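You operate a simulated robot arm through the tools that you are given. There is no shell and no other tool.

Carry out the task below with a simulated robot arm. There is one attempt and no reset: what you move stays moved.

TASK
Demagnetise the two blanks with filings on HIGH and lay them back.
Fine: knob back to LOW and switch off afterwards; leave the clean blank where it is.
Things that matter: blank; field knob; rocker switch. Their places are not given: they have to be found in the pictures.

Only the result counts: the job must be done as asked and must still hold three seconds after the hand-in. Knocking over, shifting, dropping, spilling or breaking anything else fails it.

THE ROBOT
A 6-joint arm with a two-finger parallel gripper, fixed in place. Base frame: the origin is at the foot of the arm, x ahead of it, y to its left, z up; the work surface is at about z = 0.76. Units: m, rad, N and s.
With the tool pointing down near the work surface it reaches from about 0.26 to 0.68 m from the base axis. Its first joint turns from -1.152 to 1.152 rad. Payload 2.9 kg.
The TCP is the grasp point between the finger pads, 0.03 m short of the fingertips. In the tool frame z runs along the fingers and y along their closing line. Largest opening 0.11 m; finger width 0.02, thickness 0.01; the body of the gripper, 0.048 by 0.112 m, starts 0.055 m behind the TCP.
Orientation is that of the tool frame in the base frame, as [roll, pitch, yaw] about the fixed x, y, z axes, in that order (R = Rz(yaw) Ry(pitch) Rx(roll)). With the fingers straight down and closing along the base's y, the tool's x points along the base's -x, its y along +y and its z along -z.

THE INTERFACE
- The arm moves only by the tool step_arm. Its argument "rows" is a list of rows, each an object of numbers (a shift or turn left out is 0, a gripper value left out holds the last): "tx", "ty", "tz": the shift along the base's x, y, z in units of 500 mm (1.0 is 500 mm); "rx", "ry", "rz": the turn, a rotation vector about the base's x, y, z in units of 120 degrees (1.0 is 120 degrees); "gripper": the finger opening in m, from 0 to 0.11. In form: [{"tx": .., "ty": .., "tz": .., "rx": .., "ry": .., "rz": .., "gripper": ..}, ...]. A call has 1 to 20 rows; each row is the pose to reach, as a shift and turn from the pose commanded when the call began. A call with a number of a shift or a turn outside -1 to 1 is refused whole. A row lasts 0.2 s, in which the tool goes at most 0.05 m and 0.15 rad; a call with a longer step from one row to the next is refused whole, and so is a gripper value outside its range. A pose out of reach is approached as far as the arm can. The call stops where the force on the tool passes 40 N (or 10 N more than at its start, if that is more) or the arm is blocked; 0.2 s more then pass. The fingers move at their own pace (about 0.108 m/s each) and stop on an object; they squeeze with about 24 N. The grip force told is the motor's: it shows also when the fingers shut on nothing. Time passes only in rows, and 0.2 s behind the last, so rows that repeat a pose let the fingers close. The reply holds the time, the measured pose of the TCP, the force on the tool along the base axes, the opening and the grip force, in the units named above and with some noise, with the torque about the TCP (base axes, N m) and any sound that the robot's microphone picked up, and new pictures: "views" is both (left out), scene, wrist or none.
- Cameras (640 x 400 px; columns grow to the right, rows downward): "scene" is fixed at [0.0742, 0.4345, 1.3871]; the picture's right is [-0.74, -0.67, 0.00], its down [-0.35, 0.39, -0.85] and it looks along [0.57, -0.64, -0.52] (base axes); focal length 358 px, centre (320, 200). "wrist" rides on the gripper at [0.072, 0.017, -0.103] in the tool frame; the picture's right is [-0.23, 0.97, 0.00], its down [-0.76, -0.18, -0.62] and it looks along [-0.61, -0.14, 0.78] (tool axes); focal length 222 px, centre (320, 200).
- probe_pixels(camera, pixels): for up to 12 pixels [column, row] of the newest picture of that camera ("zoom" is the newest enlarged one), the place [x, y, z] in the base frame of the surface seen there, good to about 0.002 m, but the place of the scene camera against the robot may be out by one fixed shift of up to 0.012 m in any direction. It takes no simulated time.
- close_up(camera, box): a new picture of the part [left, top, right, bottom] of that camera's present view, enlarged. It takes no simulated time.
- finish_job(): hands the job in; it is judged then, once.

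Open the gripper and draw the arm clear of the work before you hand the job in, unless the task says otherwise.

The tools are called after "Emit:" as name(argument=value, ...) on one line, values as JSON. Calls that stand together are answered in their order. step_arm: Moves the arm, as the interface text tells. Its arguments: {"type":"object","properties":{"rows":{"type":"array","items":{"type":"object","properties":{"tx":{"type":"number"},"ty":{"type":"number"},"tz":{"type":"number"},"rx":{"type":"number"},"ry":{"type":"number"},"rz":{"type":"number"},"gripper":{"type":"number"}}}},"views":{"type":"string","enum":["both","scene","wrist","none"]}},"required":["rows"]} The other tools are called the same way: probe_pixels (camera, pixels) gives the place of the surface under pixels of a picture; close_up (camera, box) takes an enlarged picture of a part of a camera's view; finish_job () hands the job in.

At the start:

```text
clock: 0.0
tcp_pos: [0.4673, 0.1623, 1.1476]
orientation: [-3.14, 0.0, 3.141]
wrist_force: [0.0, 0.5, 0.4]
torque: [-0.03, -0.01, 0.01]
grip_width: 0.1099
finger_force: 0.0
```

scene: 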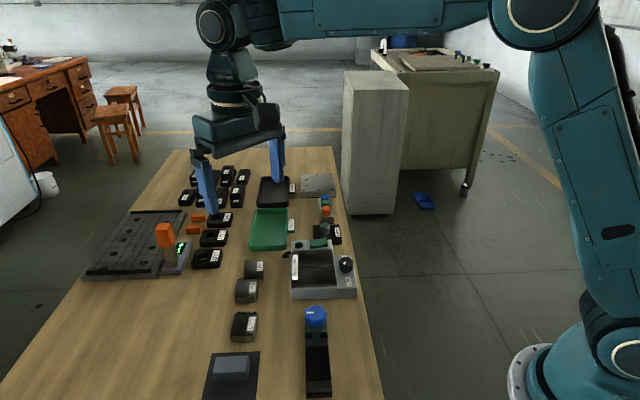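
wrist: 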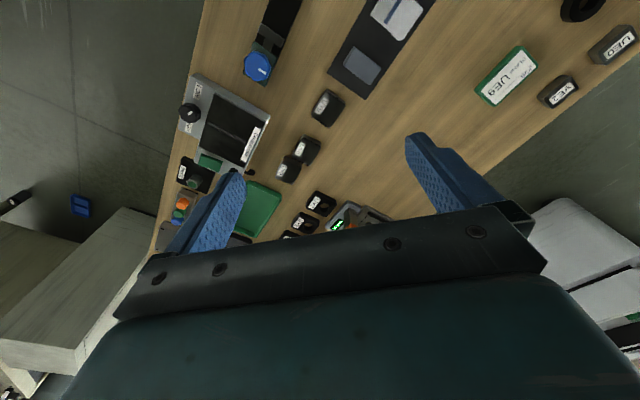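

The scene shows a bench crowded with small dark blocks, a grey device with a black knob near (345,265) and other items. I take enlarged pictures to identify them.

Emit:
close_up(camera="scene", box=[220, 230, 380, 330])

Emit:
close_up(camera="scene", box=[160, 300, 360, 400])

Emit:
close_up(camera="scene", box=[150, 150, 360, 280])

Emit:
close_up(camera="scene", box=[80, 190, 240, 290])

Emit:
close_up(camera="wrist", box=[150, 50, 350, 175])

Emit:
close_up(camera="wrist", box=[230, 0, 450, 130])

```text
4.00 times, centred on (300, 280) of scene
```

zoom: 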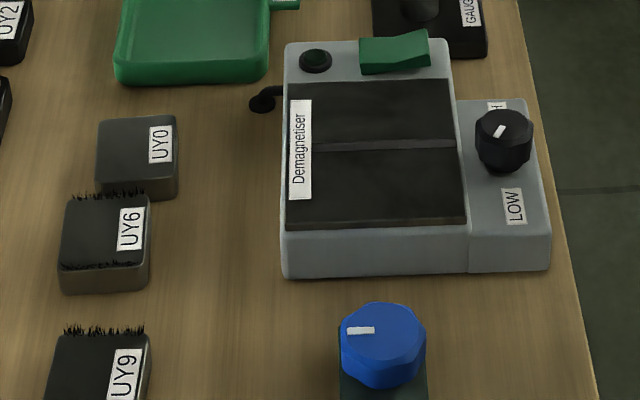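

```text
3.20 times, centred on (260, 350) of scene
```

zoom: 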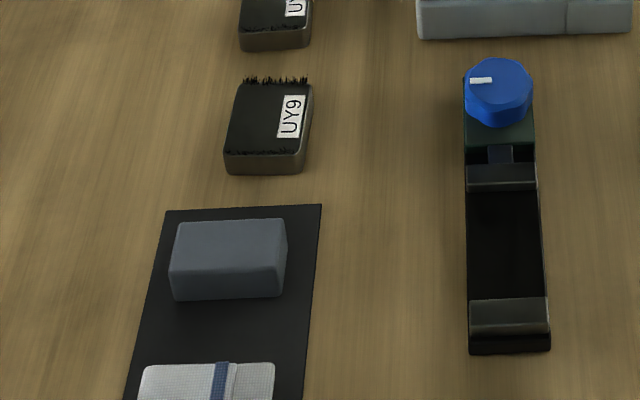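

```text
3.05 times, centred on (255, 215) of scene
```

zoom: 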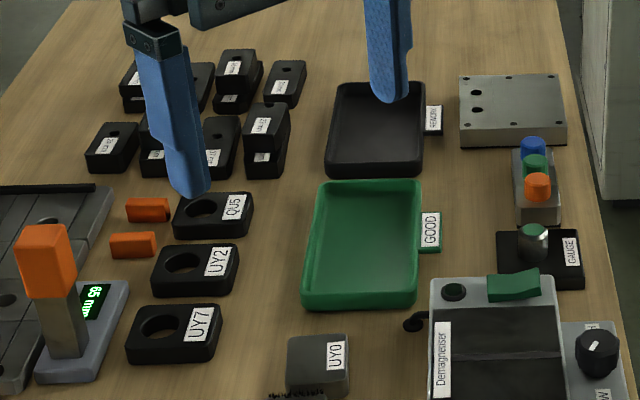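

```text
4.00 times, centred on (160, 240) of scene
```

zoom: 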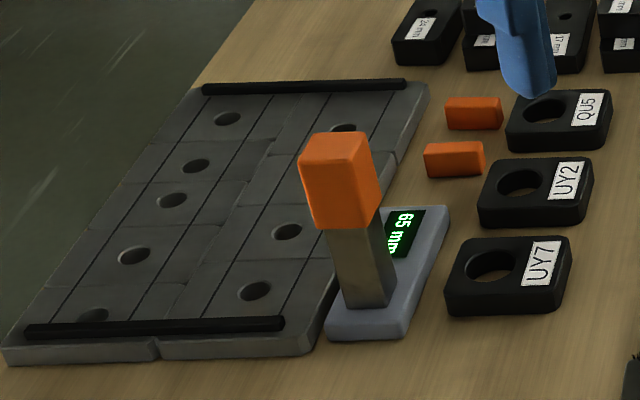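

```text
3.20 times, centred on (250, 112) of wrist
```

zoom: 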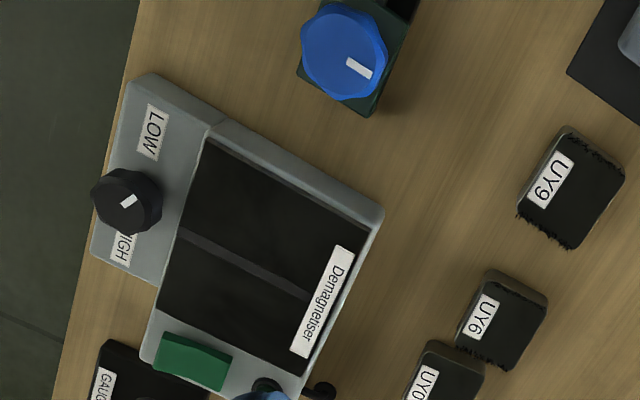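

```text
2.91 times, centred on (340, 65) of wrist
```

zoom: 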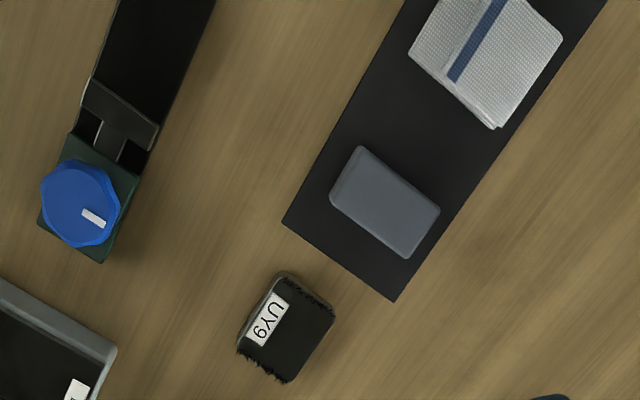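

UY6 and UY9 show filings and UY0 appears clean. I probe the machine, knob, switch and blanks for their places.

Emit:
close_up(camera="scene", box=[280, 230, 370, 305])

Emit:
close_up(camera="scene", box=[220, 250, 290, 350])

Emit:
close_up(camera="wrist", box=[170, 90, 230, 130])

Emit:
close_up(camera="wrist", box=[260, 80, 360, 190])

Emit:
probe_pixels(camera="wrist", pixels=[[189, 112], [183, 115], [195, 112], [208, 161], [225, 110], [235, 140], [210, 135], [245, 110], [199, 80], [268, 116], [327, 106], [306, 149]])

Emit:
probe_pixels(camera="scene", pixels=[[345, 262], [318, 243], [312, 262], [312, 280], [255, 266], [246, 287], [243, 322], [294, 240], [291, 295], [355, 295], [336, 240], [340, 285]])

```text
5.33 times, centred on (325, 268) of scene
```

zoom: 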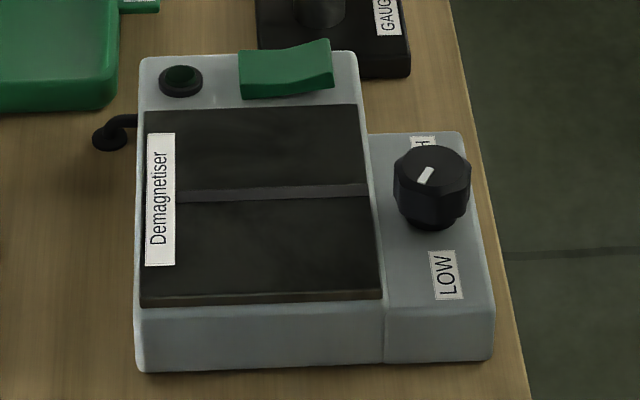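

```text
4.00 times, centred on (255, 300) of scene
```

zoom: 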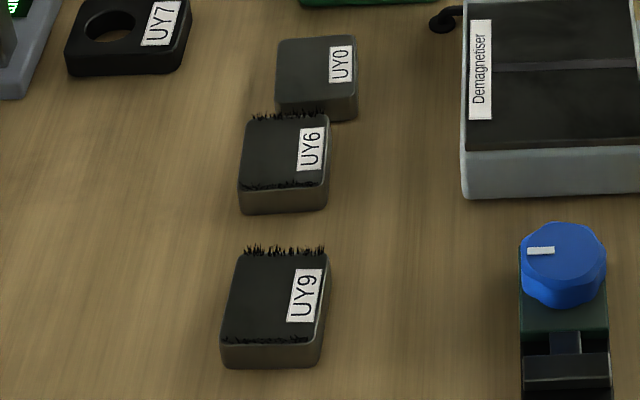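

```text
10.00 times, centred on (200, 110) of wrist
```

zoom: 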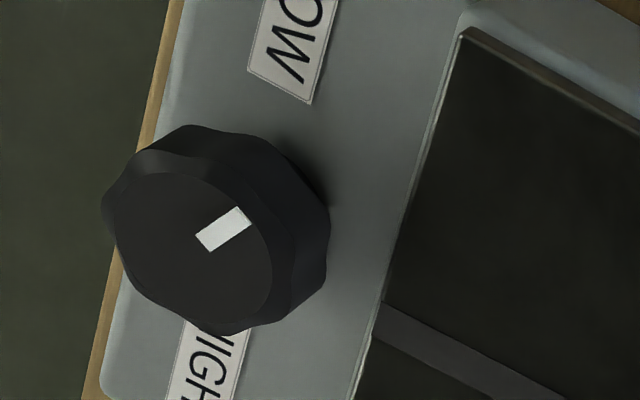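

```text
3.64 times, centred on (310, 135) of wrist
```

zoom: 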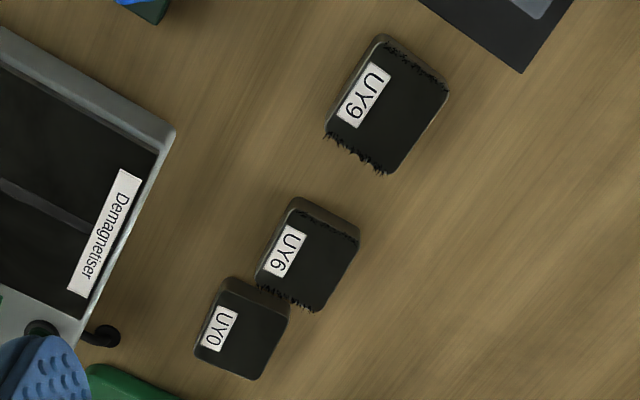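

```text
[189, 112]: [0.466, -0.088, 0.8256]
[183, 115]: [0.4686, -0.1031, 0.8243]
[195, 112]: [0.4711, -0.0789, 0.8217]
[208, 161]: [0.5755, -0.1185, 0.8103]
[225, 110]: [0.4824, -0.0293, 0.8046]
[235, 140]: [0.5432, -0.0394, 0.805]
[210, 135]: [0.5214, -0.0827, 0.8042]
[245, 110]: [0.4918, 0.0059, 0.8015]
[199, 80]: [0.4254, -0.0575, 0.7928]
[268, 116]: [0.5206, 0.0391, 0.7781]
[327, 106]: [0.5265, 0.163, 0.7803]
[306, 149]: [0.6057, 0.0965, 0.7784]
```

```text
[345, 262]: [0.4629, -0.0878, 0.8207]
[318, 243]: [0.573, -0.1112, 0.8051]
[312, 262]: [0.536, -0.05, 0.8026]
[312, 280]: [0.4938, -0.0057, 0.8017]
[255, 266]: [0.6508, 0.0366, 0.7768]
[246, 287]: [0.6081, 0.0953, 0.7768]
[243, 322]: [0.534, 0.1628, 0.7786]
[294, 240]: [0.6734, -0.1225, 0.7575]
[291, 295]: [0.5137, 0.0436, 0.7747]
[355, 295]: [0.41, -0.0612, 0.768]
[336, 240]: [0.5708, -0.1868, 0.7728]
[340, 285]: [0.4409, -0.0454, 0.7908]
```

The knob pointer is hard to read from here. I move the hand at a safe height toward the base side of the demagnetiser, so the wrist camera looks at the knob from nearer.

Emit:
step_arm(rows=[{"tx": -0.04, "ty": -0.06, "tz": -0.02}, {"tx": -0.09, "ty": -0.12, "tz": -0.05}, {"tx": -0.13, "ty": -0.18, "tz": -0.08}, {"tx": -0.17, "ty": -0.24, "tz": -0.11}, {"tx": -0.21, "ty": -0.3, "tz": -0.14}, {"tx": -0.25, "ty": -0.36, "tz": -0.17}, {"tx": -0.28, "ty": -0.41, "tz": -0.19}, {"tx": -0.298, "ty": -0.434, "tz": -0.2}])

```text
clock: 1.8
tcp_pos: [0.3215, -0.0528, 1.0452]
orientation: [3.142, 0.0, 3.141]
wrist_force: [0.4, -0.6, -1.4]
torque: [-0.02, -0.02, -0.02]
grip_width: 0.1099
finger_force: 0.1
```

scene: 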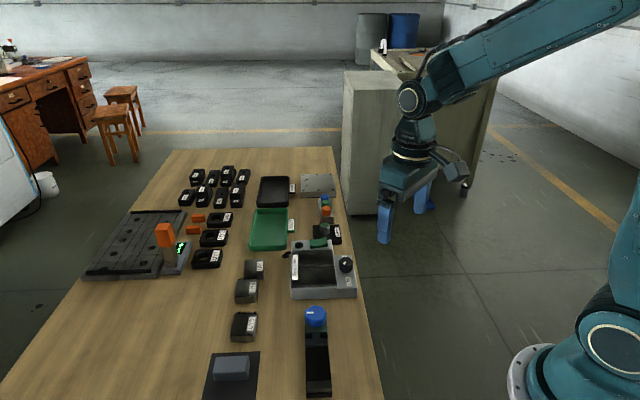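
wrist: 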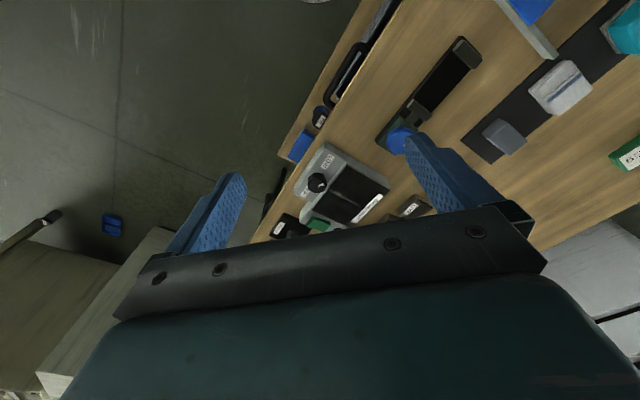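

The knob now shows at about (318,182) in the wrist view. I enlarge it and the switch.

Emit:
close_up(camera="wrist", box=[280, 140, 400, 230])

Emit:
close_up(camera="wrist", box=[295, 150, 345, 200])

Emit:
close_up(camera="scene", box=[325, 240, 365, 300])

Emit:
close_up(camera="wrist", box=[280, 30, 480, 155])

```text
4.44 times, centred on (340, 185) of wrist
```

zoom: 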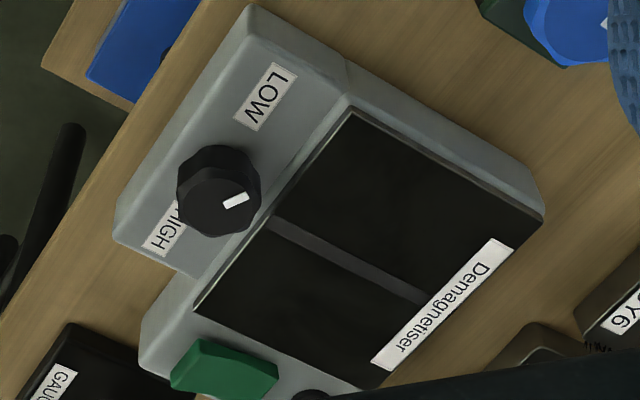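

```text
8.00 times, centred on (320, 175) of wrist
```

zoom: 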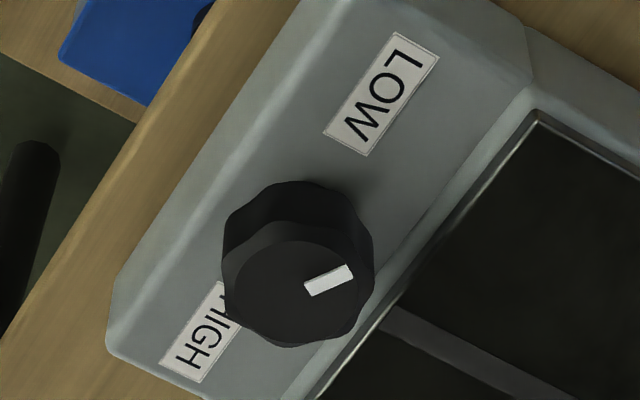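

```text
6.67 times, centred on (345, 270) of scene
```

zoom: 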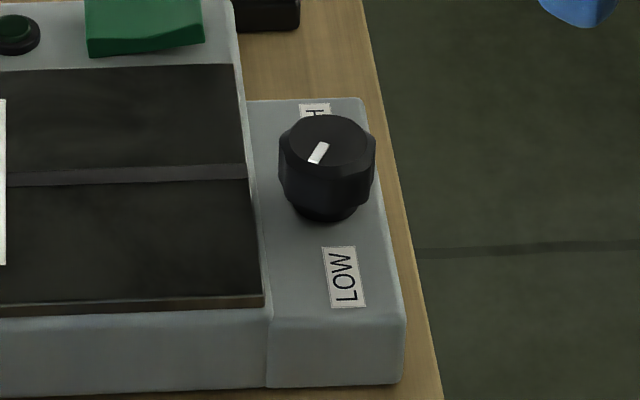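

```text
3.20 times, centred on (380, 92) of wrist
```

zoom: 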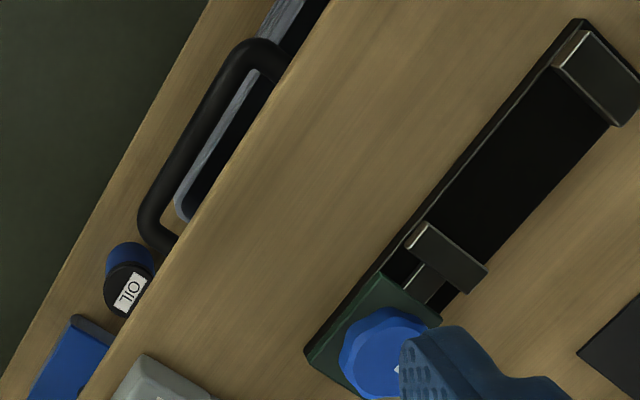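

I zoom again on the knob and probe the marker's ends, labels and machine edges for directions.

Emit:
close_up(camera="wrist", box=[295, 150, 345, 200])

Emit:
probe_pixels(camera="zoom", pixels=[[311, 286], [348, 272], [298, 290], [245, 290], [350, 290], [298, 245], [298, 335], [395, 50], [345, 140], [200, 360], [230, 305], [380, 95]])

Emit:
probe_pixels(camera="wrist", pixels=[[300, 142], [267, 195], [345, 155], [389, 188], [349, 167], [385, 192], [313, 210], [372, 222], [309, 225], [323, 222], [332, 224], [347, 227]])

```text
8.00 times, centred on (320, 175) of wrist
```

zoom: 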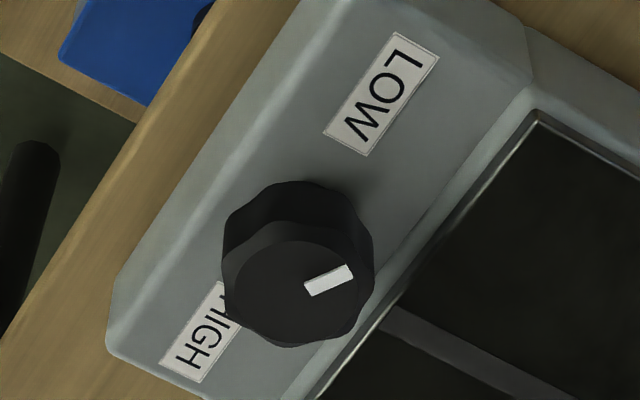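

```text
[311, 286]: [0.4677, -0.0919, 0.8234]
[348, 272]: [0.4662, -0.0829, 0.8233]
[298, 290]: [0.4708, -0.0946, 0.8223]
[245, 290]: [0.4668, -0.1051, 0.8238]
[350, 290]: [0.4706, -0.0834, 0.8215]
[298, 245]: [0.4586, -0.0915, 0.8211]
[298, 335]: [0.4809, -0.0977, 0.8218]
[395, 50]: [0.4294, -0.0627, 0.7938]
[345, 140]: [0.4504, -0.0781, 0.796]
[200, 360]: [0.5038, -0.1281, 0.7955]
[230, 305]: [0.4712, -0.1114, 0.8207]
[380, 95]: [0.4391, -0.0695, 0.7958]
```

```text
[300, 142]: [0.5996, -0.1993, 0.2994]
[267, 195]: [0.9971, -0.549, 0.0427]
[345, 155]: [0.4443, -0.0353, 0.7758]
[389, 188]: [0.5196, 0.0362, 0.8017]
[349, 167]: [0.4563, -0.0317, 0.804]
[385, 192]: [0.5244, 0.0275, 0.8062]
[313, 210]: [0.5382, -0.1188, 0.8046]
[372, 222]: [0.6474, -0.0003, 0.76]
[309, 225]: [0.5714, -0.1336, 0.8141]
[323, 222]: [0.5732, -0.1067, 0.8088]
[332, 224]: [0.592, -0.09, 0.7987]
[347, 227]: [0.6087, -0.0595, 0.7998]
```

The pointer sits about 40° off the LOW label toward the plate. Next I check heights of neighbours behind the switch (gauge, coloured posts) and blanks' corners from the scene picture.

Emit:
close_up(camera="scene", box=[240, 160, 360, 260])

Emit:
probe_pixels(camera="scene", pixels=[[326, 210], [325, 198], [326, 228], [336, 235], [318, 185], [293, 226], [268, 212], [268, 230], [166, 232], [316, 312], [316, 318], [323, 241]])

Emit:
close_up(camera="scene", box=[225, 255, 275, 305])

```text
4.00 times, centred on (300, 210) of scene
```

zoom: 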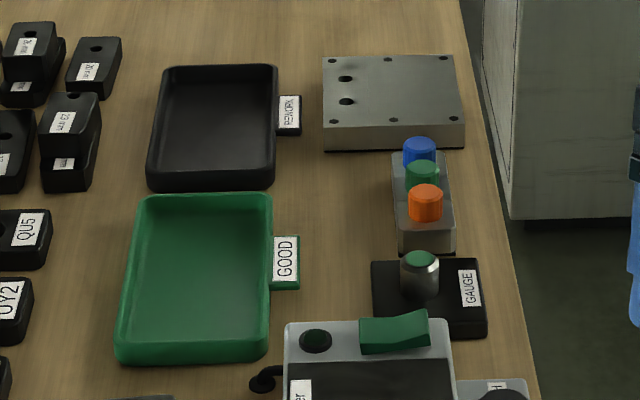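

```text
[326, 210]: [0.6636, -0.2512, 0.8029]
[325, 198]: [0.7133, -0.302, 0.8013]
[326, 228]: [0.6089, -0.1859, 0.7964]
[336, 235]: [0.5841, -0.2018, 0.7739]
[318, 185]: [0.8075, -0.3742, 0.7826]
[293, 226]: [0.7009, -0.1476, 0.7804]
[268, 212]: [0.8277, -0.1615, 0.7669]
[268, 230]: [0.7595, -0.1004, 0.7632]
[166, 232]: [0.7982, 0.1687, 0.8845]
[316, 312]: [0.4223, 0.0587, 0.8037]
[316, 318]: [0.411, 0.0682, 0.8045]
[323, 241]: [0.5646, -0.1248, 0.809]
```

```text
8.00 times, centred on (250, 280) of scene
```

zoom: 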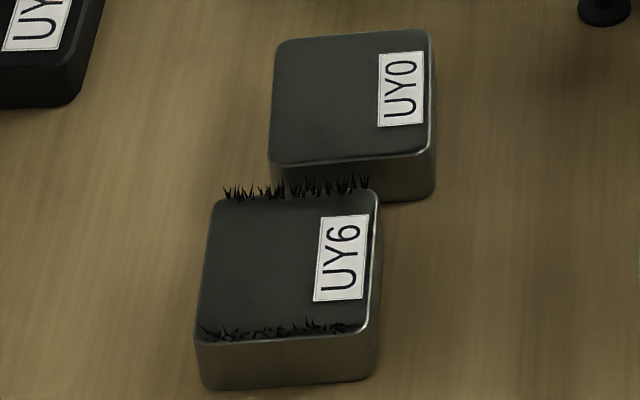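

Neighbouring items are all low (≤0.82 m) and the hand body stays above them. I now hover over the knob at (0.469,-0.0945) with the closing line turned +50°, fingers part-closed, to see it closely.

Emit:
step_arm(rows=[{"tx": 0.04, "ty": -0.01, "tz": -0.03, "rz": 0.06, "gripper": 0.11}, {"tx": 0.09, "ty": -0.022, "tz": -0.065, "rz": 0.12, "gripper": 0.08}, {"tx": 0.14, "ty": -0.036, "tz": -0.105, "rz": 0.18, "gripper": 0.06}, {"tx": 0.19, "ty": -0.05, "tz": -0.145, "rz": 0.24, "gripper": 0.06}, {"tx": 0.24, "ty": -0.064, "tz": -0.185, "rz": 0.3, "gripper": 0.06}, {"tx": 0.28, "ty": -0.075, "tz": -0.215, "rz": 0.36, "gripper": 0.06}, {"tx": 0.301, "ty": -0.08, "tz": -0.235, "rz": 0.417, "gripper": 0.06}, {"tx": 0.301, "ty": -0.08, "tz": -0.235, "rz": 0.417, "gripper": 0.06}])

```text
clock: 3.6
tcp_pos: [0.472, -0.0961, 0.9272]
orientation: [-3.141, 0.001, -2.265]
wrist_force: [0.1, -0.2, 0.2]
torque: [0.01, 0.03, 0.0]
grip_width: 0.0601
finger_force: 0.0
```

scene: 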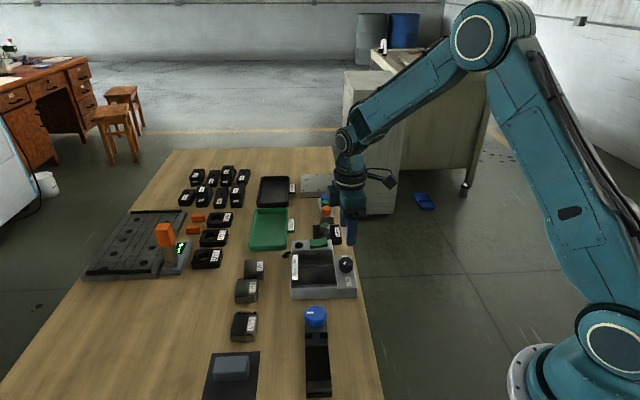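
wrist: 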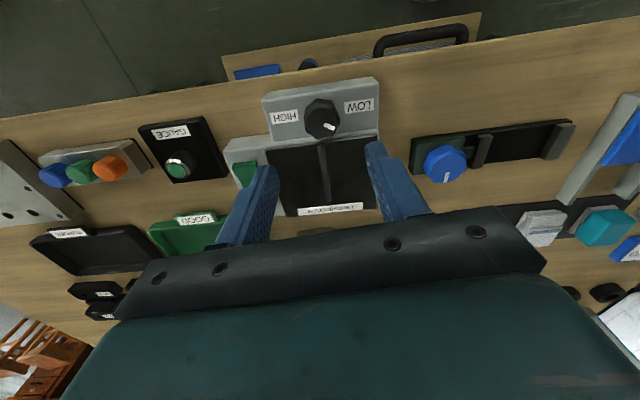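

The knob is at (320,118) in the wrist view, just below the TCP. I enlarge and probe it and the device's edges.

Emit:
close_up(camera="wrist", box=[255, 70, 385, 150])

Emit:
probe_pixels(camera="zoom", pixels=[[320, 230], [275, 240], [370, 240], [320, 190], [320, 300], [120, 230], [520, 170], [40, 130], [610, 60]])

Emit:
close_up(camera="wrist", box=[215, 130, 295, 190])

```text
4.92 times, centred on (320, 110) of wrist
```

zoom: 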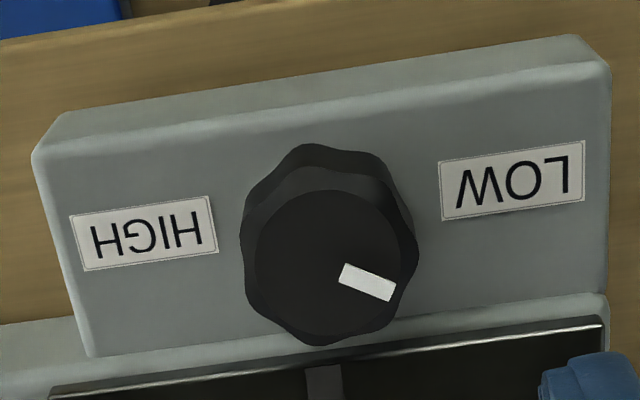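

```text
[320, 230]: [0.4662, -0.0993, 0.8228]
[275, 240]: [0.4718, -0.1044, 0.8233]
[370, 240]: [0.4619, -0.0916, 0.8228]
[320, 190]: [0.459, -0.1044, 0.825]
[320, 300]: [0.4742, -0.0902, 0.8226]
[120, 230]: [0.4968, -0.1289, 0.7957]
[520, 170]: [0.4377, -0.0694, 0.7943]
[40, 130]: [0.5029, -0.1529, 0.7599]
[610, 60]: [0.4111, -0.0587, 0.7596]
```

```text
6.67 times, centred on (255, 160) of wrist
```

zoom: 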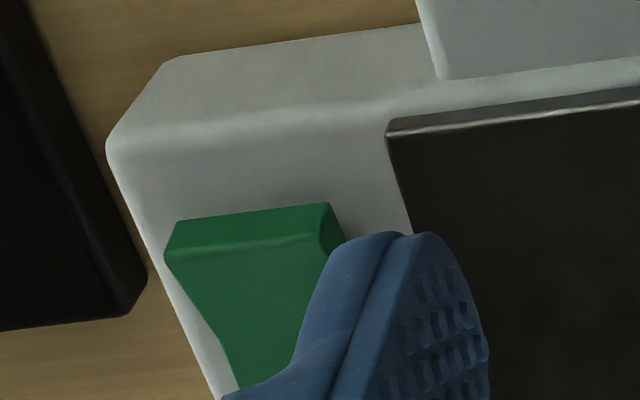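

The knob's top centre measures about (0.470,-0.094, 0.823), right under the TCP, and the pointer lies about 35-40° from LOW. I lower so the fingertips straddle the knob at z≈0.805, still open.

Emit:
step_arm(rows=[{"tx": 0.001, "ty": 0.001, "tz": -0.06}, {"tx": 0.002, "ty": 0.001, "tz": -0.12}, {"tx": 0.002, "ty": 0.001, "tz": -0.165}, {"tx": 0.002, "ty": 0.001, "tz": -0.19}, {"tx": 0.002, "ty": 0.001, "tz": -0.19}])

```text
clock: 4.8
tcp_pos: [0.4708, -0.0926, 0.8324]
orientation: [3.141, -0.002, -2.267]
wrist_force: [-0.7, 0.3, -0.6]
torque: [-0.01, -0.01, 0.01]
grip_width: 0.0601
finger_force: 0.2
```

scene: 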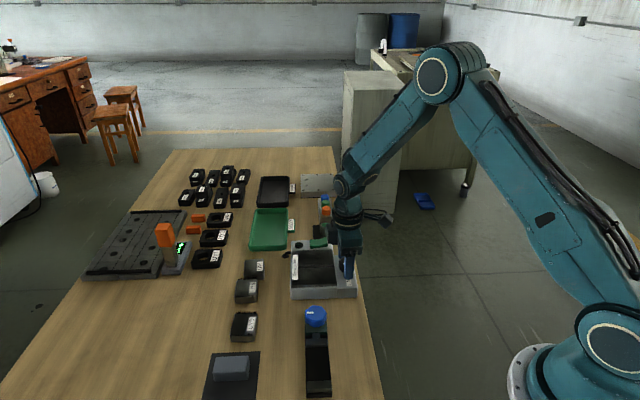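
wrist: 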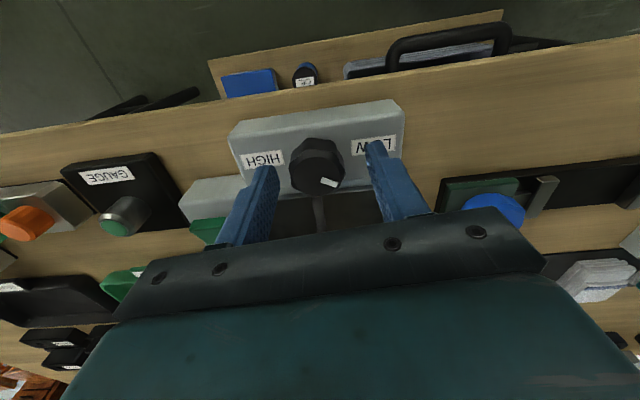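

The knob sits between the fingertips, top at about (318,172). I close the fingers onto it and hold.

Emit:
step_arm(rows=[{"gripper": 0.04}, {"gripper": 0.02}, {"gripper": 0.0}, {"gripper": 0.0}, {"gripper": 0.0}], views="wrist")

Emit:
close_up(camera="wrist", box=[240, 90, 400, 200])

```text
clock: 6.0
tcp_pos: [0.4731, -0.0939, 0.8324]
orientation: [-3.139, 0.002, -2.27]
wrist_force: [14.7, -10.5, -11.6]
torque: [-0.23, -0.42, 0.01]
grip_width: 0.0338
finger_force: 45.1
```

wrist: 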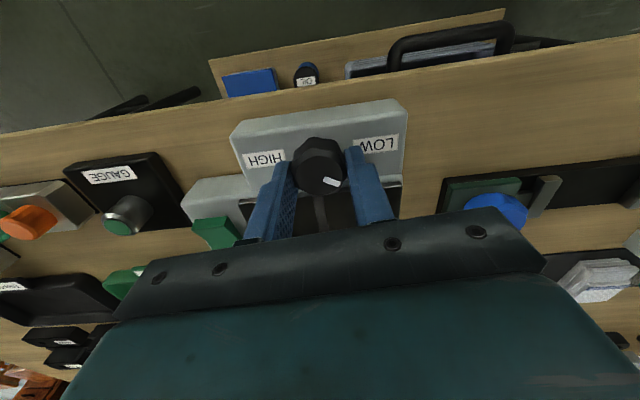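

```text
3.64 times, centred on (320, 145) of wrist
```

zoom: 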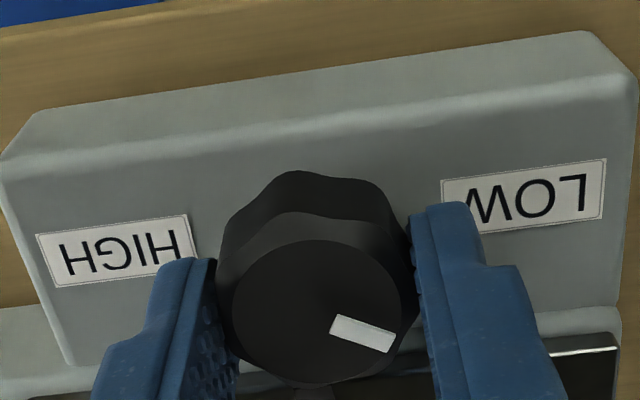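

The grip closed at 34 mm with a side force of about 18 N toward HIGH, so the hand is slightly off-centre. I nudge the TCP about 3 mm that way to relieve it.

Emit:
step_arm(rows=[{"tx": 0.002, "ty": -0.0015}, {"tx": 0.004, "ty": -0.003}, {"tx": 0.004, "ty": -0.003}], views="none")

```text
clock: 6.8
tcp_pos: [0.472, -0.0928, 0.8327]
orientation: [3.139, 0.001, -2.266]
wrist_force: [8.3, 6.6, -14.3]
torque: [0.0, -0.43, -0.05]
grip_width: 0.0337
finger_force: 44.9
```

The closing-line force is gone; about 10 N remains across it and 14 N downwards. I relax those with ~1.5 mm moves.

Emit:
step_arm(rows=[{"tx": 0.001, "ty": 0.001, "tz": -0.002}, {"tx": 0.002, "ty": 0.002, "tz": -0.004}, {"tx": 0.002, "ty": 0.002, "tz": -0.004}], views="none")

```text
clock: 7.6
tcp_pos: [0.472, -0.0927, 0.8333]
orientation: [3.137, 0.0, -2.267]
wrist_force: [-8.7, 14.0, 8.6]
torque: [0.78, -0.01, -0.09]
grip_width: 0.0336
finger_force: 44.9
```

Stiffness is about 12–15 N/mm, so I back off by fractions of a millimetre.

Emit:
step_arm(rows=[{"tx": -0.0005, "ty": 0.001, "tz": 0.0008}, {"tx": -0.001, "ty": 0.002, "tz": 0.0016}, {"tx": -0.001, "ty": 0.002, "tz": 0.0016}], views="none")

```text
clock: 8.4
tcp_pos: [0.4727, -0.0931, 0.833]
orientation: [3.138, -0.004, -2.27]
wrist_force: [-14.0, 5.4, -8.9]
torque: [0.98, -0.68, -0.03]
grip_width: 0.0337
finger_force: 44.1
```

Residual forces are small enough; I start turning the knob clockwise (from LOW toward HIGH past the plate side) by 17° with a slight x correction and look at the torque.

Emit:
step_arm(rows=[{"tx": -0.001, "rz": -0.035}, {"tx": -0.0015, "rz": -0.07}, {"tx": -0.0015, "rz": -0.105}, {"tx": -0.0015, "rz": -0.14}, {"tx": -0.0015, "rz": -0.14}], views="wrist")

Emit:
close_up(camera="wrist", box=[240, 90, 400, 200])

```text
clock: 9.6
tcp_pos: [0.473, -0.0936, 0.8329]
orientation: [3.141, 0.001, -2.564]
wrist_force: [-2.0, -7.8, -14.2]
torque: [-0.72, 0.92, 0.0]
grip_width: 0.0335
finger_force: 44.9
```

wrist: 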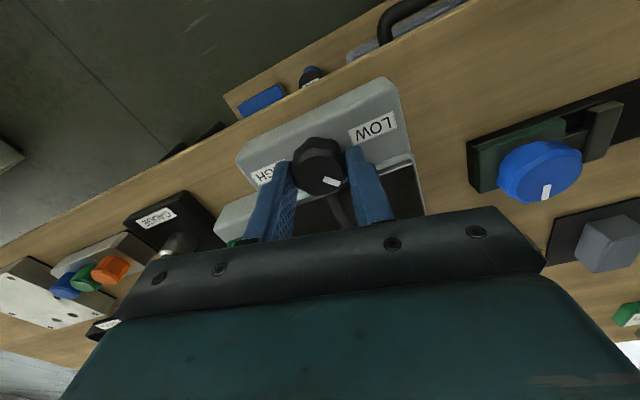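

```text
3.64 times, centred on (320, 145) of wrist
```

zoom: 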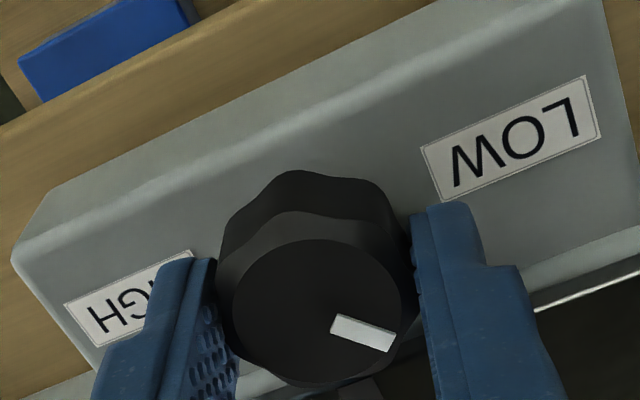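

The knob follows the gripper (pointer fixed in the picture while the machine turned) with no resistance. I continue clockwise another 34°.

Emit:
step_arm(rows=[{"rz": -0.04}, {"rz": -0.08}, {"rz": -0.12}, {"rz": -0.16}, {"rz": -0.2}, {"rz": -0.24}, {"rz": -0.28}, {"rz": -0.28}], views="wrist")

Emit:
close_up(camera="wrist", box=[240, 90, 400, 200])

```text
clock: 11.4
tcp_pos: [0.4737, -0.0943, 0.8325]
orientation: [-3.138, 0.001, 3.132]
wrist_force: [-1.5, -20.1, -7.8]
torque: [0.08, 0.89, 0.2]
grip_width: 0.0337
finger_force: 45.0
```

wrist: 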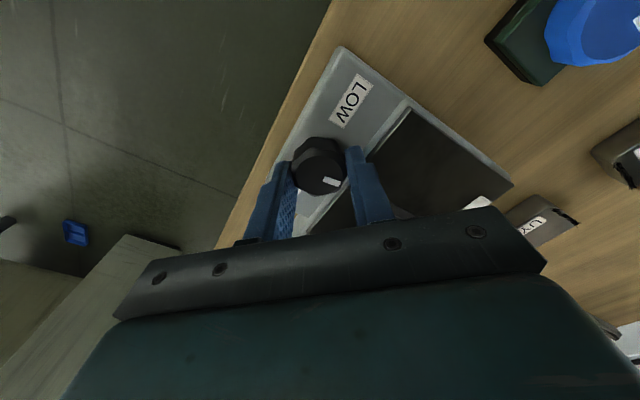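

```text
3.64 times, centred on (320, 145) of wrist
```

zoom: 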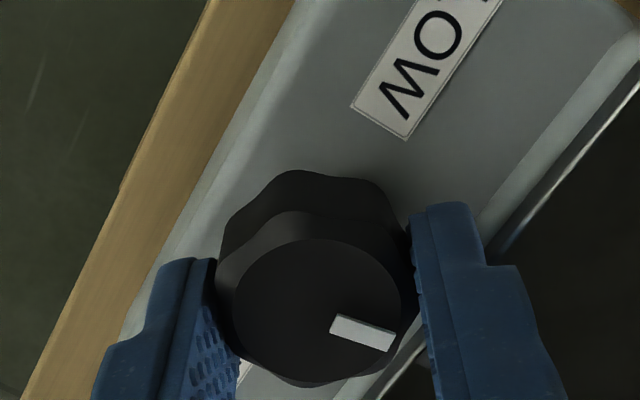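

It is now about halfway (pointer toward the plate), with -20 N along y. I shift about 1.2 mm to -y and go on clockwise another 31°.

Emit:
step_arm(rows=[{"ty": -0.0025, "rz": -0.02}, {"ty": -0.0025, "rz": -0.06}, {"ty": -0.0025, "rz": -0.1}, {"ty": -0.0025, "rz": -0.14}, {"ty": -0.0025, "rz": -0.18}, {"ty": -0.0025, "rz": -0.22}, {"ty": -0.0025, "rz": -0.26}, {"ty": -0.0025, "rz": -0.26}], views="wrist")

Emit:
close_up(camera="wrist", box=[240, 90, 400, 200])

```text
clock: 13.2
tcp_pos: [0.4668, -0.0922, 0.8322]
orientation: [-3.137, -0.014, 2.589]
wrist_force: [-30.5, -0.6, 3.3]
torque: [0.45, 0.63, -0.07]
grip_width: 0.0333
finger_force: 44.8
```

wrist: 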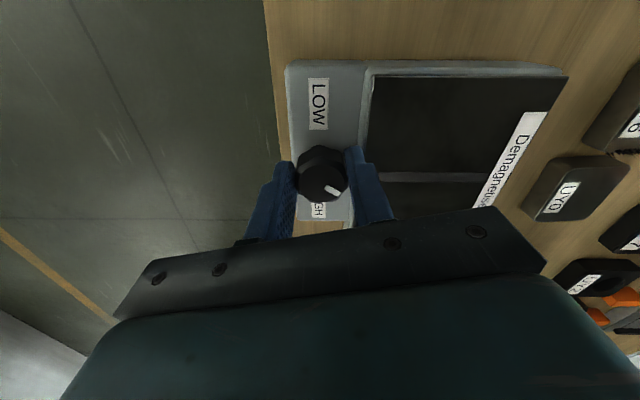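

```text
3.64 times, centred on (320, 145) of wrist
```

zoom: 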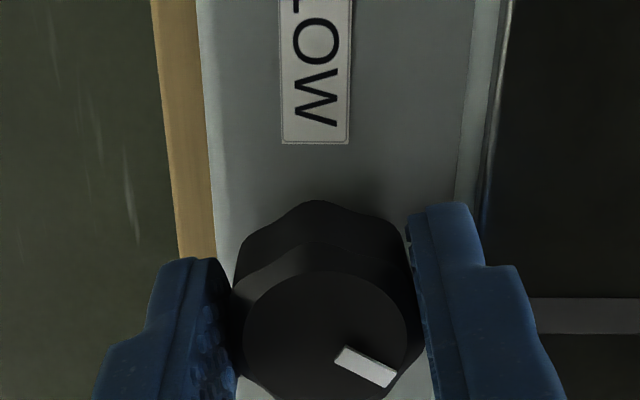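

The TCP slipped about 5 mm in -x with -30 N, so something is loading the hand. I look closely at the fingers, the rim and the pointer before moving.

Emit:
close_up(camera="wrist", box=[280, 130, 400, 230])

Emit:
close_up(camera="scene", box=[300, 220, 380, 300])

```text
4.00 times, centred on (340, 180) of wrist
```

zoom: 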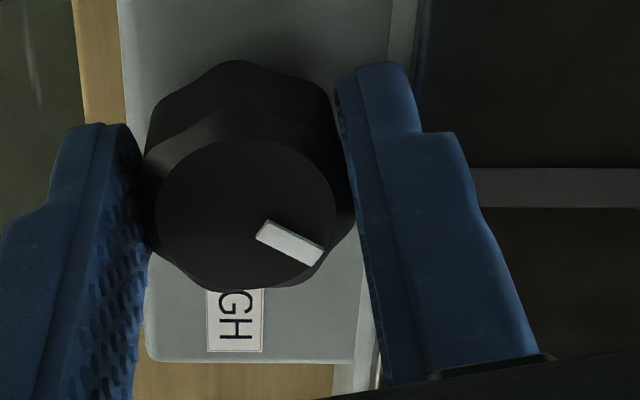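

```text
5.00 times, centred on (340, 260) of scene
```

zoom: 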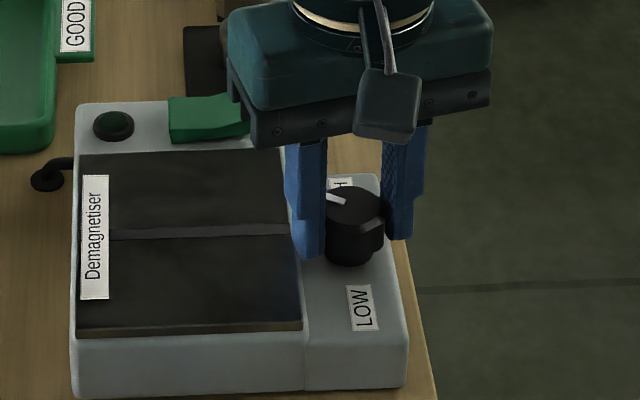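

The plate-side finger is right against the plate rim (fingertip about 0.803, rim about 0.805), which explains the load. I loosen slightly, then rise so the tips clear the rim.

Emit:
step_arm(rows=[{"gripper": 0.037}, {"tz": 0.006, "gripper": 0.037}, {"tz": 0.014, "gripper": 0.037}, {"tz": 0.02, "gripper": 0.04}, {"tz": 0.02, "gripper": 0.045}, {"tz": 0.02, "gripper": 0.05}], views="wrist")

Emit:
close_up(camera="wrist", box=[260, 110, 400, 210])

```text
clock: 13.9
tcp_pos: [0.4682, -0.0932, 0.8331]
orientation: [-3.134, -0.017, 2.588]
wrist_force: [0.3, -3.1, -1.0]
torque: [-0.27, 0.0, -0.18]
grip_width: 0.0355
finger_force: 0.1
stopped in row 3: the force on the tool passed its limit at 47 N (the readings are from after the stop); the commanded pose is now the measured one
```

wrist: 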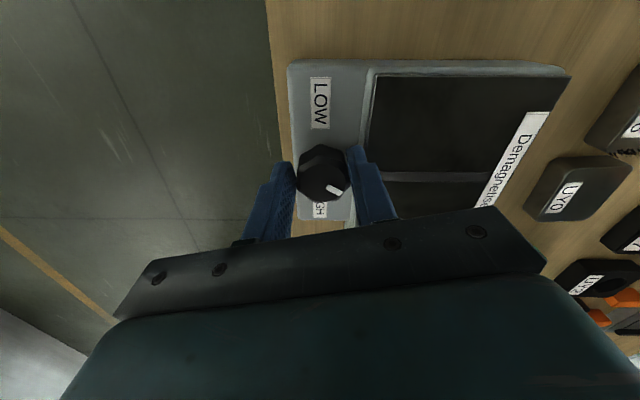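

```text
4.00 times, centred on (330, 160) of wrist
```

zoom: 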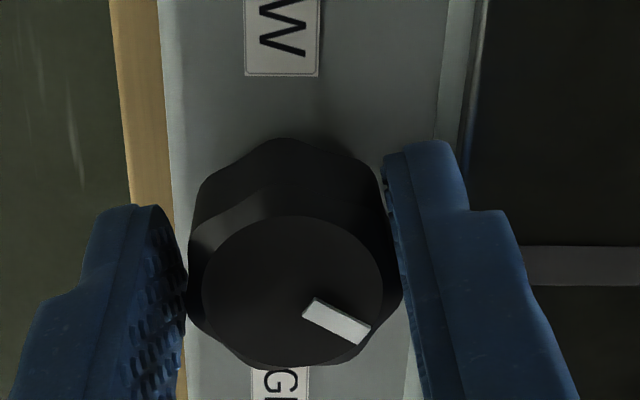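

Force is now released. I rise 12 mm gently with the fingers slightly looser, then open a bit.

Emit:
step_arm(rows=[{"tz": 0.004, "gripper": 0.0375}, {"tz": 0.01, "gripper": 0.0385}, {"tz": 0.018, "gripper": 0.04}, {"tz": 0.024, "gripper": 0.045}, {"tz": 0.024, "gripper": 0.05}], views="wrist")

Emit:
close_up(camera="wrist", box=[260, 110, 400, 210])

```text
clock: 14.5
tcp_pos: [0.4659, -0.0943, 0.8325]
orientation: [-3.131, -0.019, 2.584]
wrist_force: [1.5, -2.7, -6.0]
torque: [-0.32, -0.21, -0.16]
grip_width: 0.0379
finger_force: 0.0
stopped in row 2: the force on the tool passed its limit at 46 N (the readings are from after the stop); the commanded pose is now the measured one
```

wrist: 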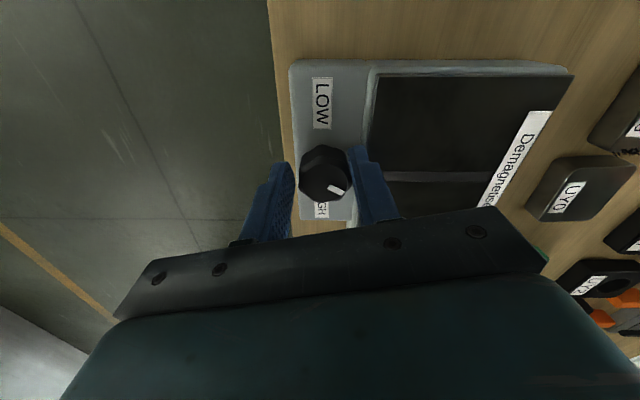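

```text
4.00 times, centred on (330, 160) of wrist
```

zoom: 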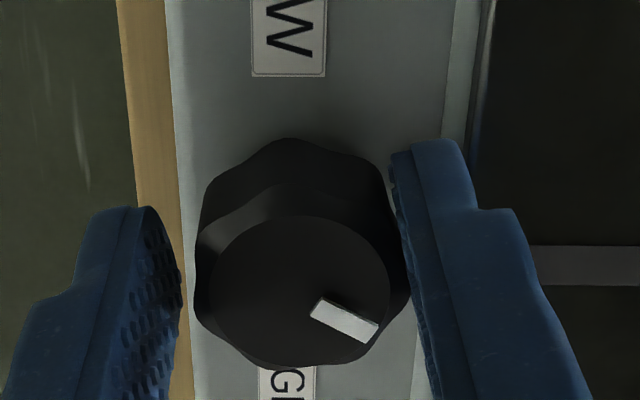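

Opening pushes the plate-side finger against the housing wall. I keep the opening slightly narrower and rise purely vertically in small steps.

Emit:
step_arm(rows=[{"gripper": 0.0365}, {"tz": 0.003, "gripper": 0.0365}, {"tz": 0.006, "gripper": 0.0365}, {"tz": 0.01, "gripper": 0.0365}], views="wrist")

Emit:
close_up(camera="wrist", box=[260, 110, 400, 210])

```text
clock: 15.2
tcp_pos: [0.4666, -0.0939, 0.8349]
orientation: [-3.13, -0.019, 2.584]
wrist_force: [4.4, 0.3, -8.3]
torque: [-0.23, -0.25, -0.1]
grip_width: 0.0382
finger_force: 1.8
stopped in row 3: the force on the tool passed its limit at 43 N (the readings are from after the stop); the commanded pose is now the measured one
```

wrist: 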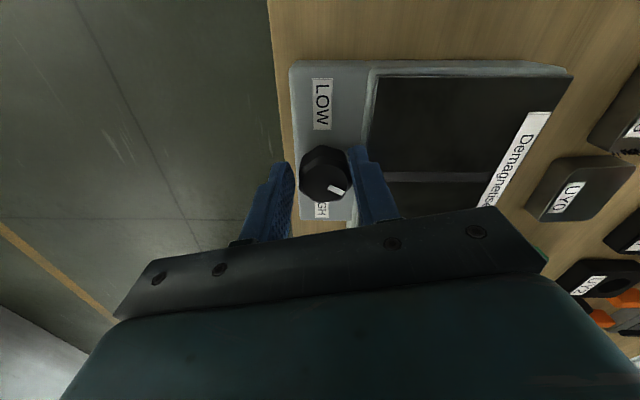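

```text
4.00 times, centred on (330, 160) of wrist
```

zoom: 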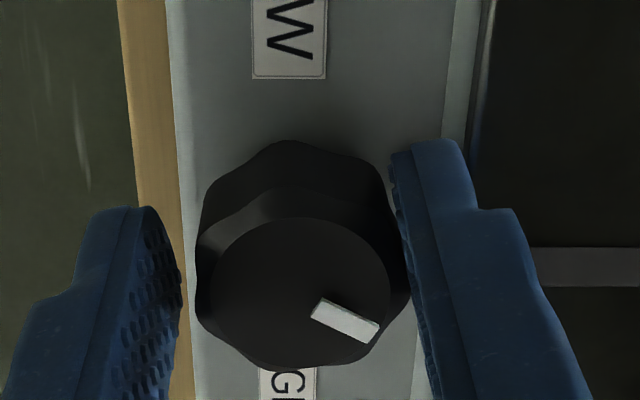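

The finger is wedged between knob and housing wall. I turn the hand back counter-clockwise a few degrees to free it, before rising.

Emit:
step_arm(rows=[{"rz": 0.015, "gripper": 0.038}, {"rz": 0.03, "gripper": 0.038}, {"rz": 0.05, "gripper": 0.038}, {"rz": 0.07, "gripper": 0.038}], views="wrist")

Emit:
close_up(camera="wrist", box=[260, 110, 400, 210])

```text
clock: 16.2
tcp_pos: [0.4665, -0.0956, 0.8334]
orientation: [-3.13, -0.008, 2.708]
wrist_force: [1.1, 2.1, -6.6]
torque: [-0.55, -0.59, -0.45]
grip_width: 0.0393
finger_force: 0.3
stopped in row 4: the force on the tool passed its limit at 42 N (the readings are from after the stop); the commanded pose is now the measured one
```

wrist: 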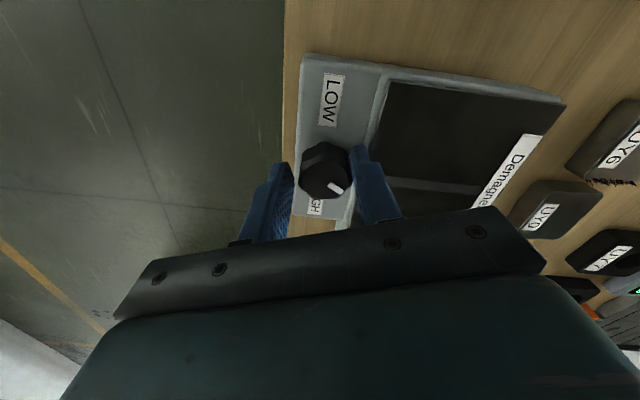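

```text
4.00 times, centred on (330, 160) of wrist
```

zoom: 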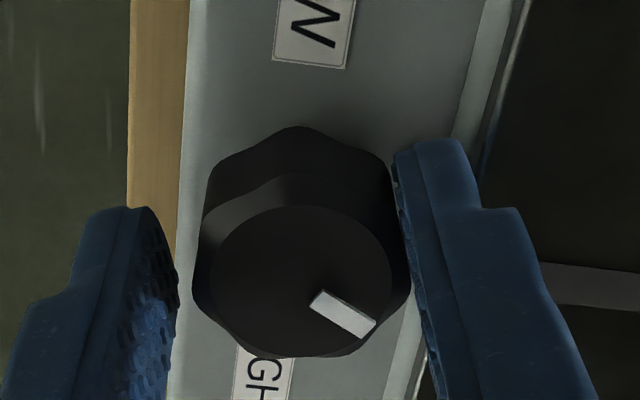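

Still wedged but freer. I try a slow straight lift at 1 mm per row with the fingers held.

Emit:
step_arm(rows=[{"tz": 0.002, "gripper": 0.039}, {"tz": 0.004, "gripper": 0.039}, {"tz": 0.006, "gripper": 0.039}, {"tz": 0.008, "gripper": 0.039}, {"tz": 0.011, "gripper": 0.039}, {"tz": 0.014, "gripper": 0.039}, {"tz": 0.018, "gripper": 0.039}, {"tz": 0.022, "gripper": 0.039}], views="wrist")

Emit:
close_up(camera="wrist", box=[260, 110, 400, 210])

```text
clock: 18.0
tcp_pos: [0.4668, -0.0959, 0.8445]
orientation: [-3.13, -0.009, 2.71]
wrist_force: [0.3, 0.7, 0.4]
torque: [0.01, 0.05, 0.01]
grip_width: 0.0392
finger_force: 0.2
```

wrist: 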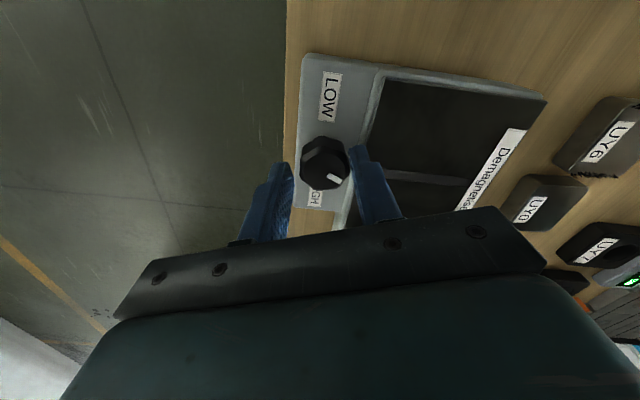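

```text
4.00 times, centred on (330, 160) of wrist
```

zoom: 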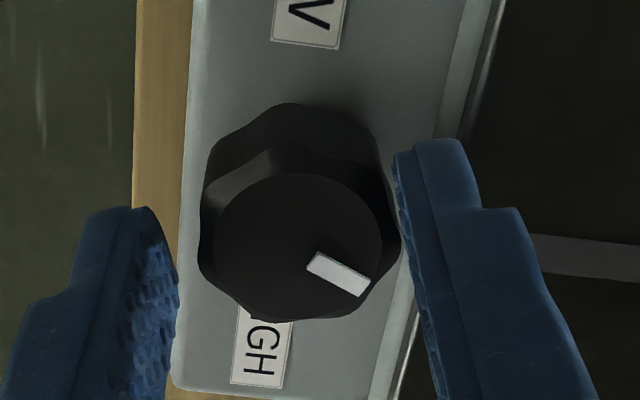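

The hand is free with near-zero force. I rise another 60 mm, correct the slight tilt, open a little, and inspect the knob pointer and machine.

Emit:
step_arm(rows=[{"tz": 0.03, "gripper": 0.039}, {"tz": 0.07, "rx": 0.0017, "ry": -0.0029, "gripper": 0.045}, {"tz": 0.12, "rx": 0.0034, "ry": -0.0058, "gripper": 0.05}, {"tz": 0.12, "rx": 0.0034, "ry": -0.0058, "gripper": 0.05}])

Emit:
close_up(camera="wrist", box=[270, 60, 400, 160])

Emit:
close_up(camera="scene", box=[280, 230, 370, 305])

```text
clock: 19.0
tcp_pos: [0.4644, -0.095, 0.9079]
orientation: [3.14, -0.003, 2.71]
wrist_force: [-0.2, -0.4, 0.1]
torque: [0.04, -0.02, -0.02]
grip_width: 0.0502
finger_force: 0.0
```

scene: 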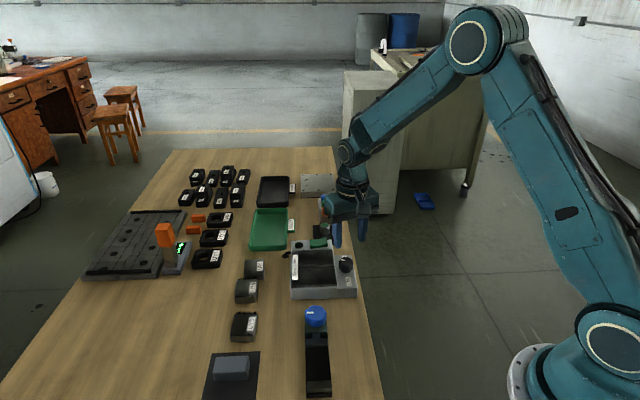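
wrist: 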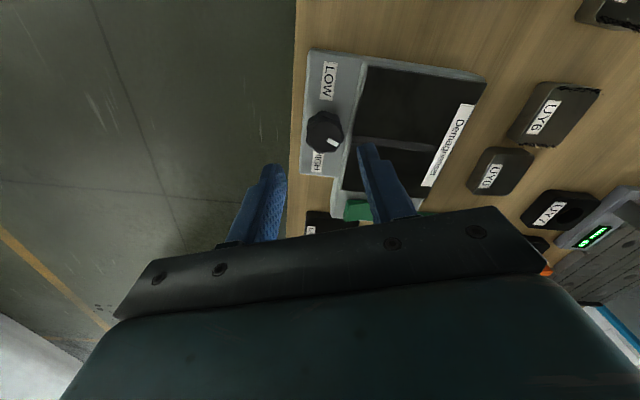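

```text
4.00 times, centred on (335, 110) of wrist
```

zoom: 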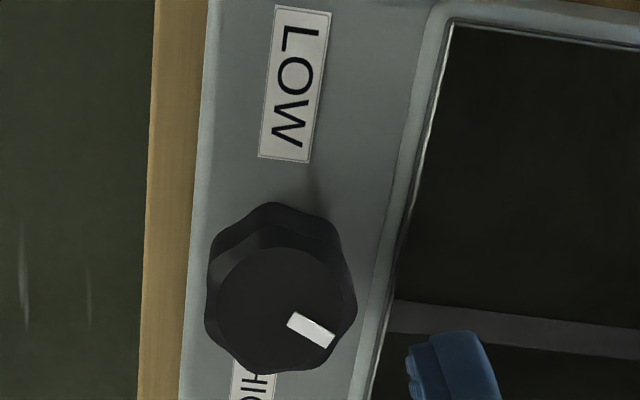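

```text
5.33 times, centred on (325, 268) of scene
```

zoom: 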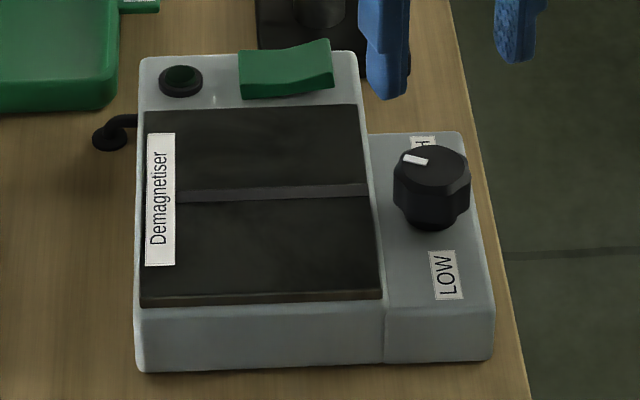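

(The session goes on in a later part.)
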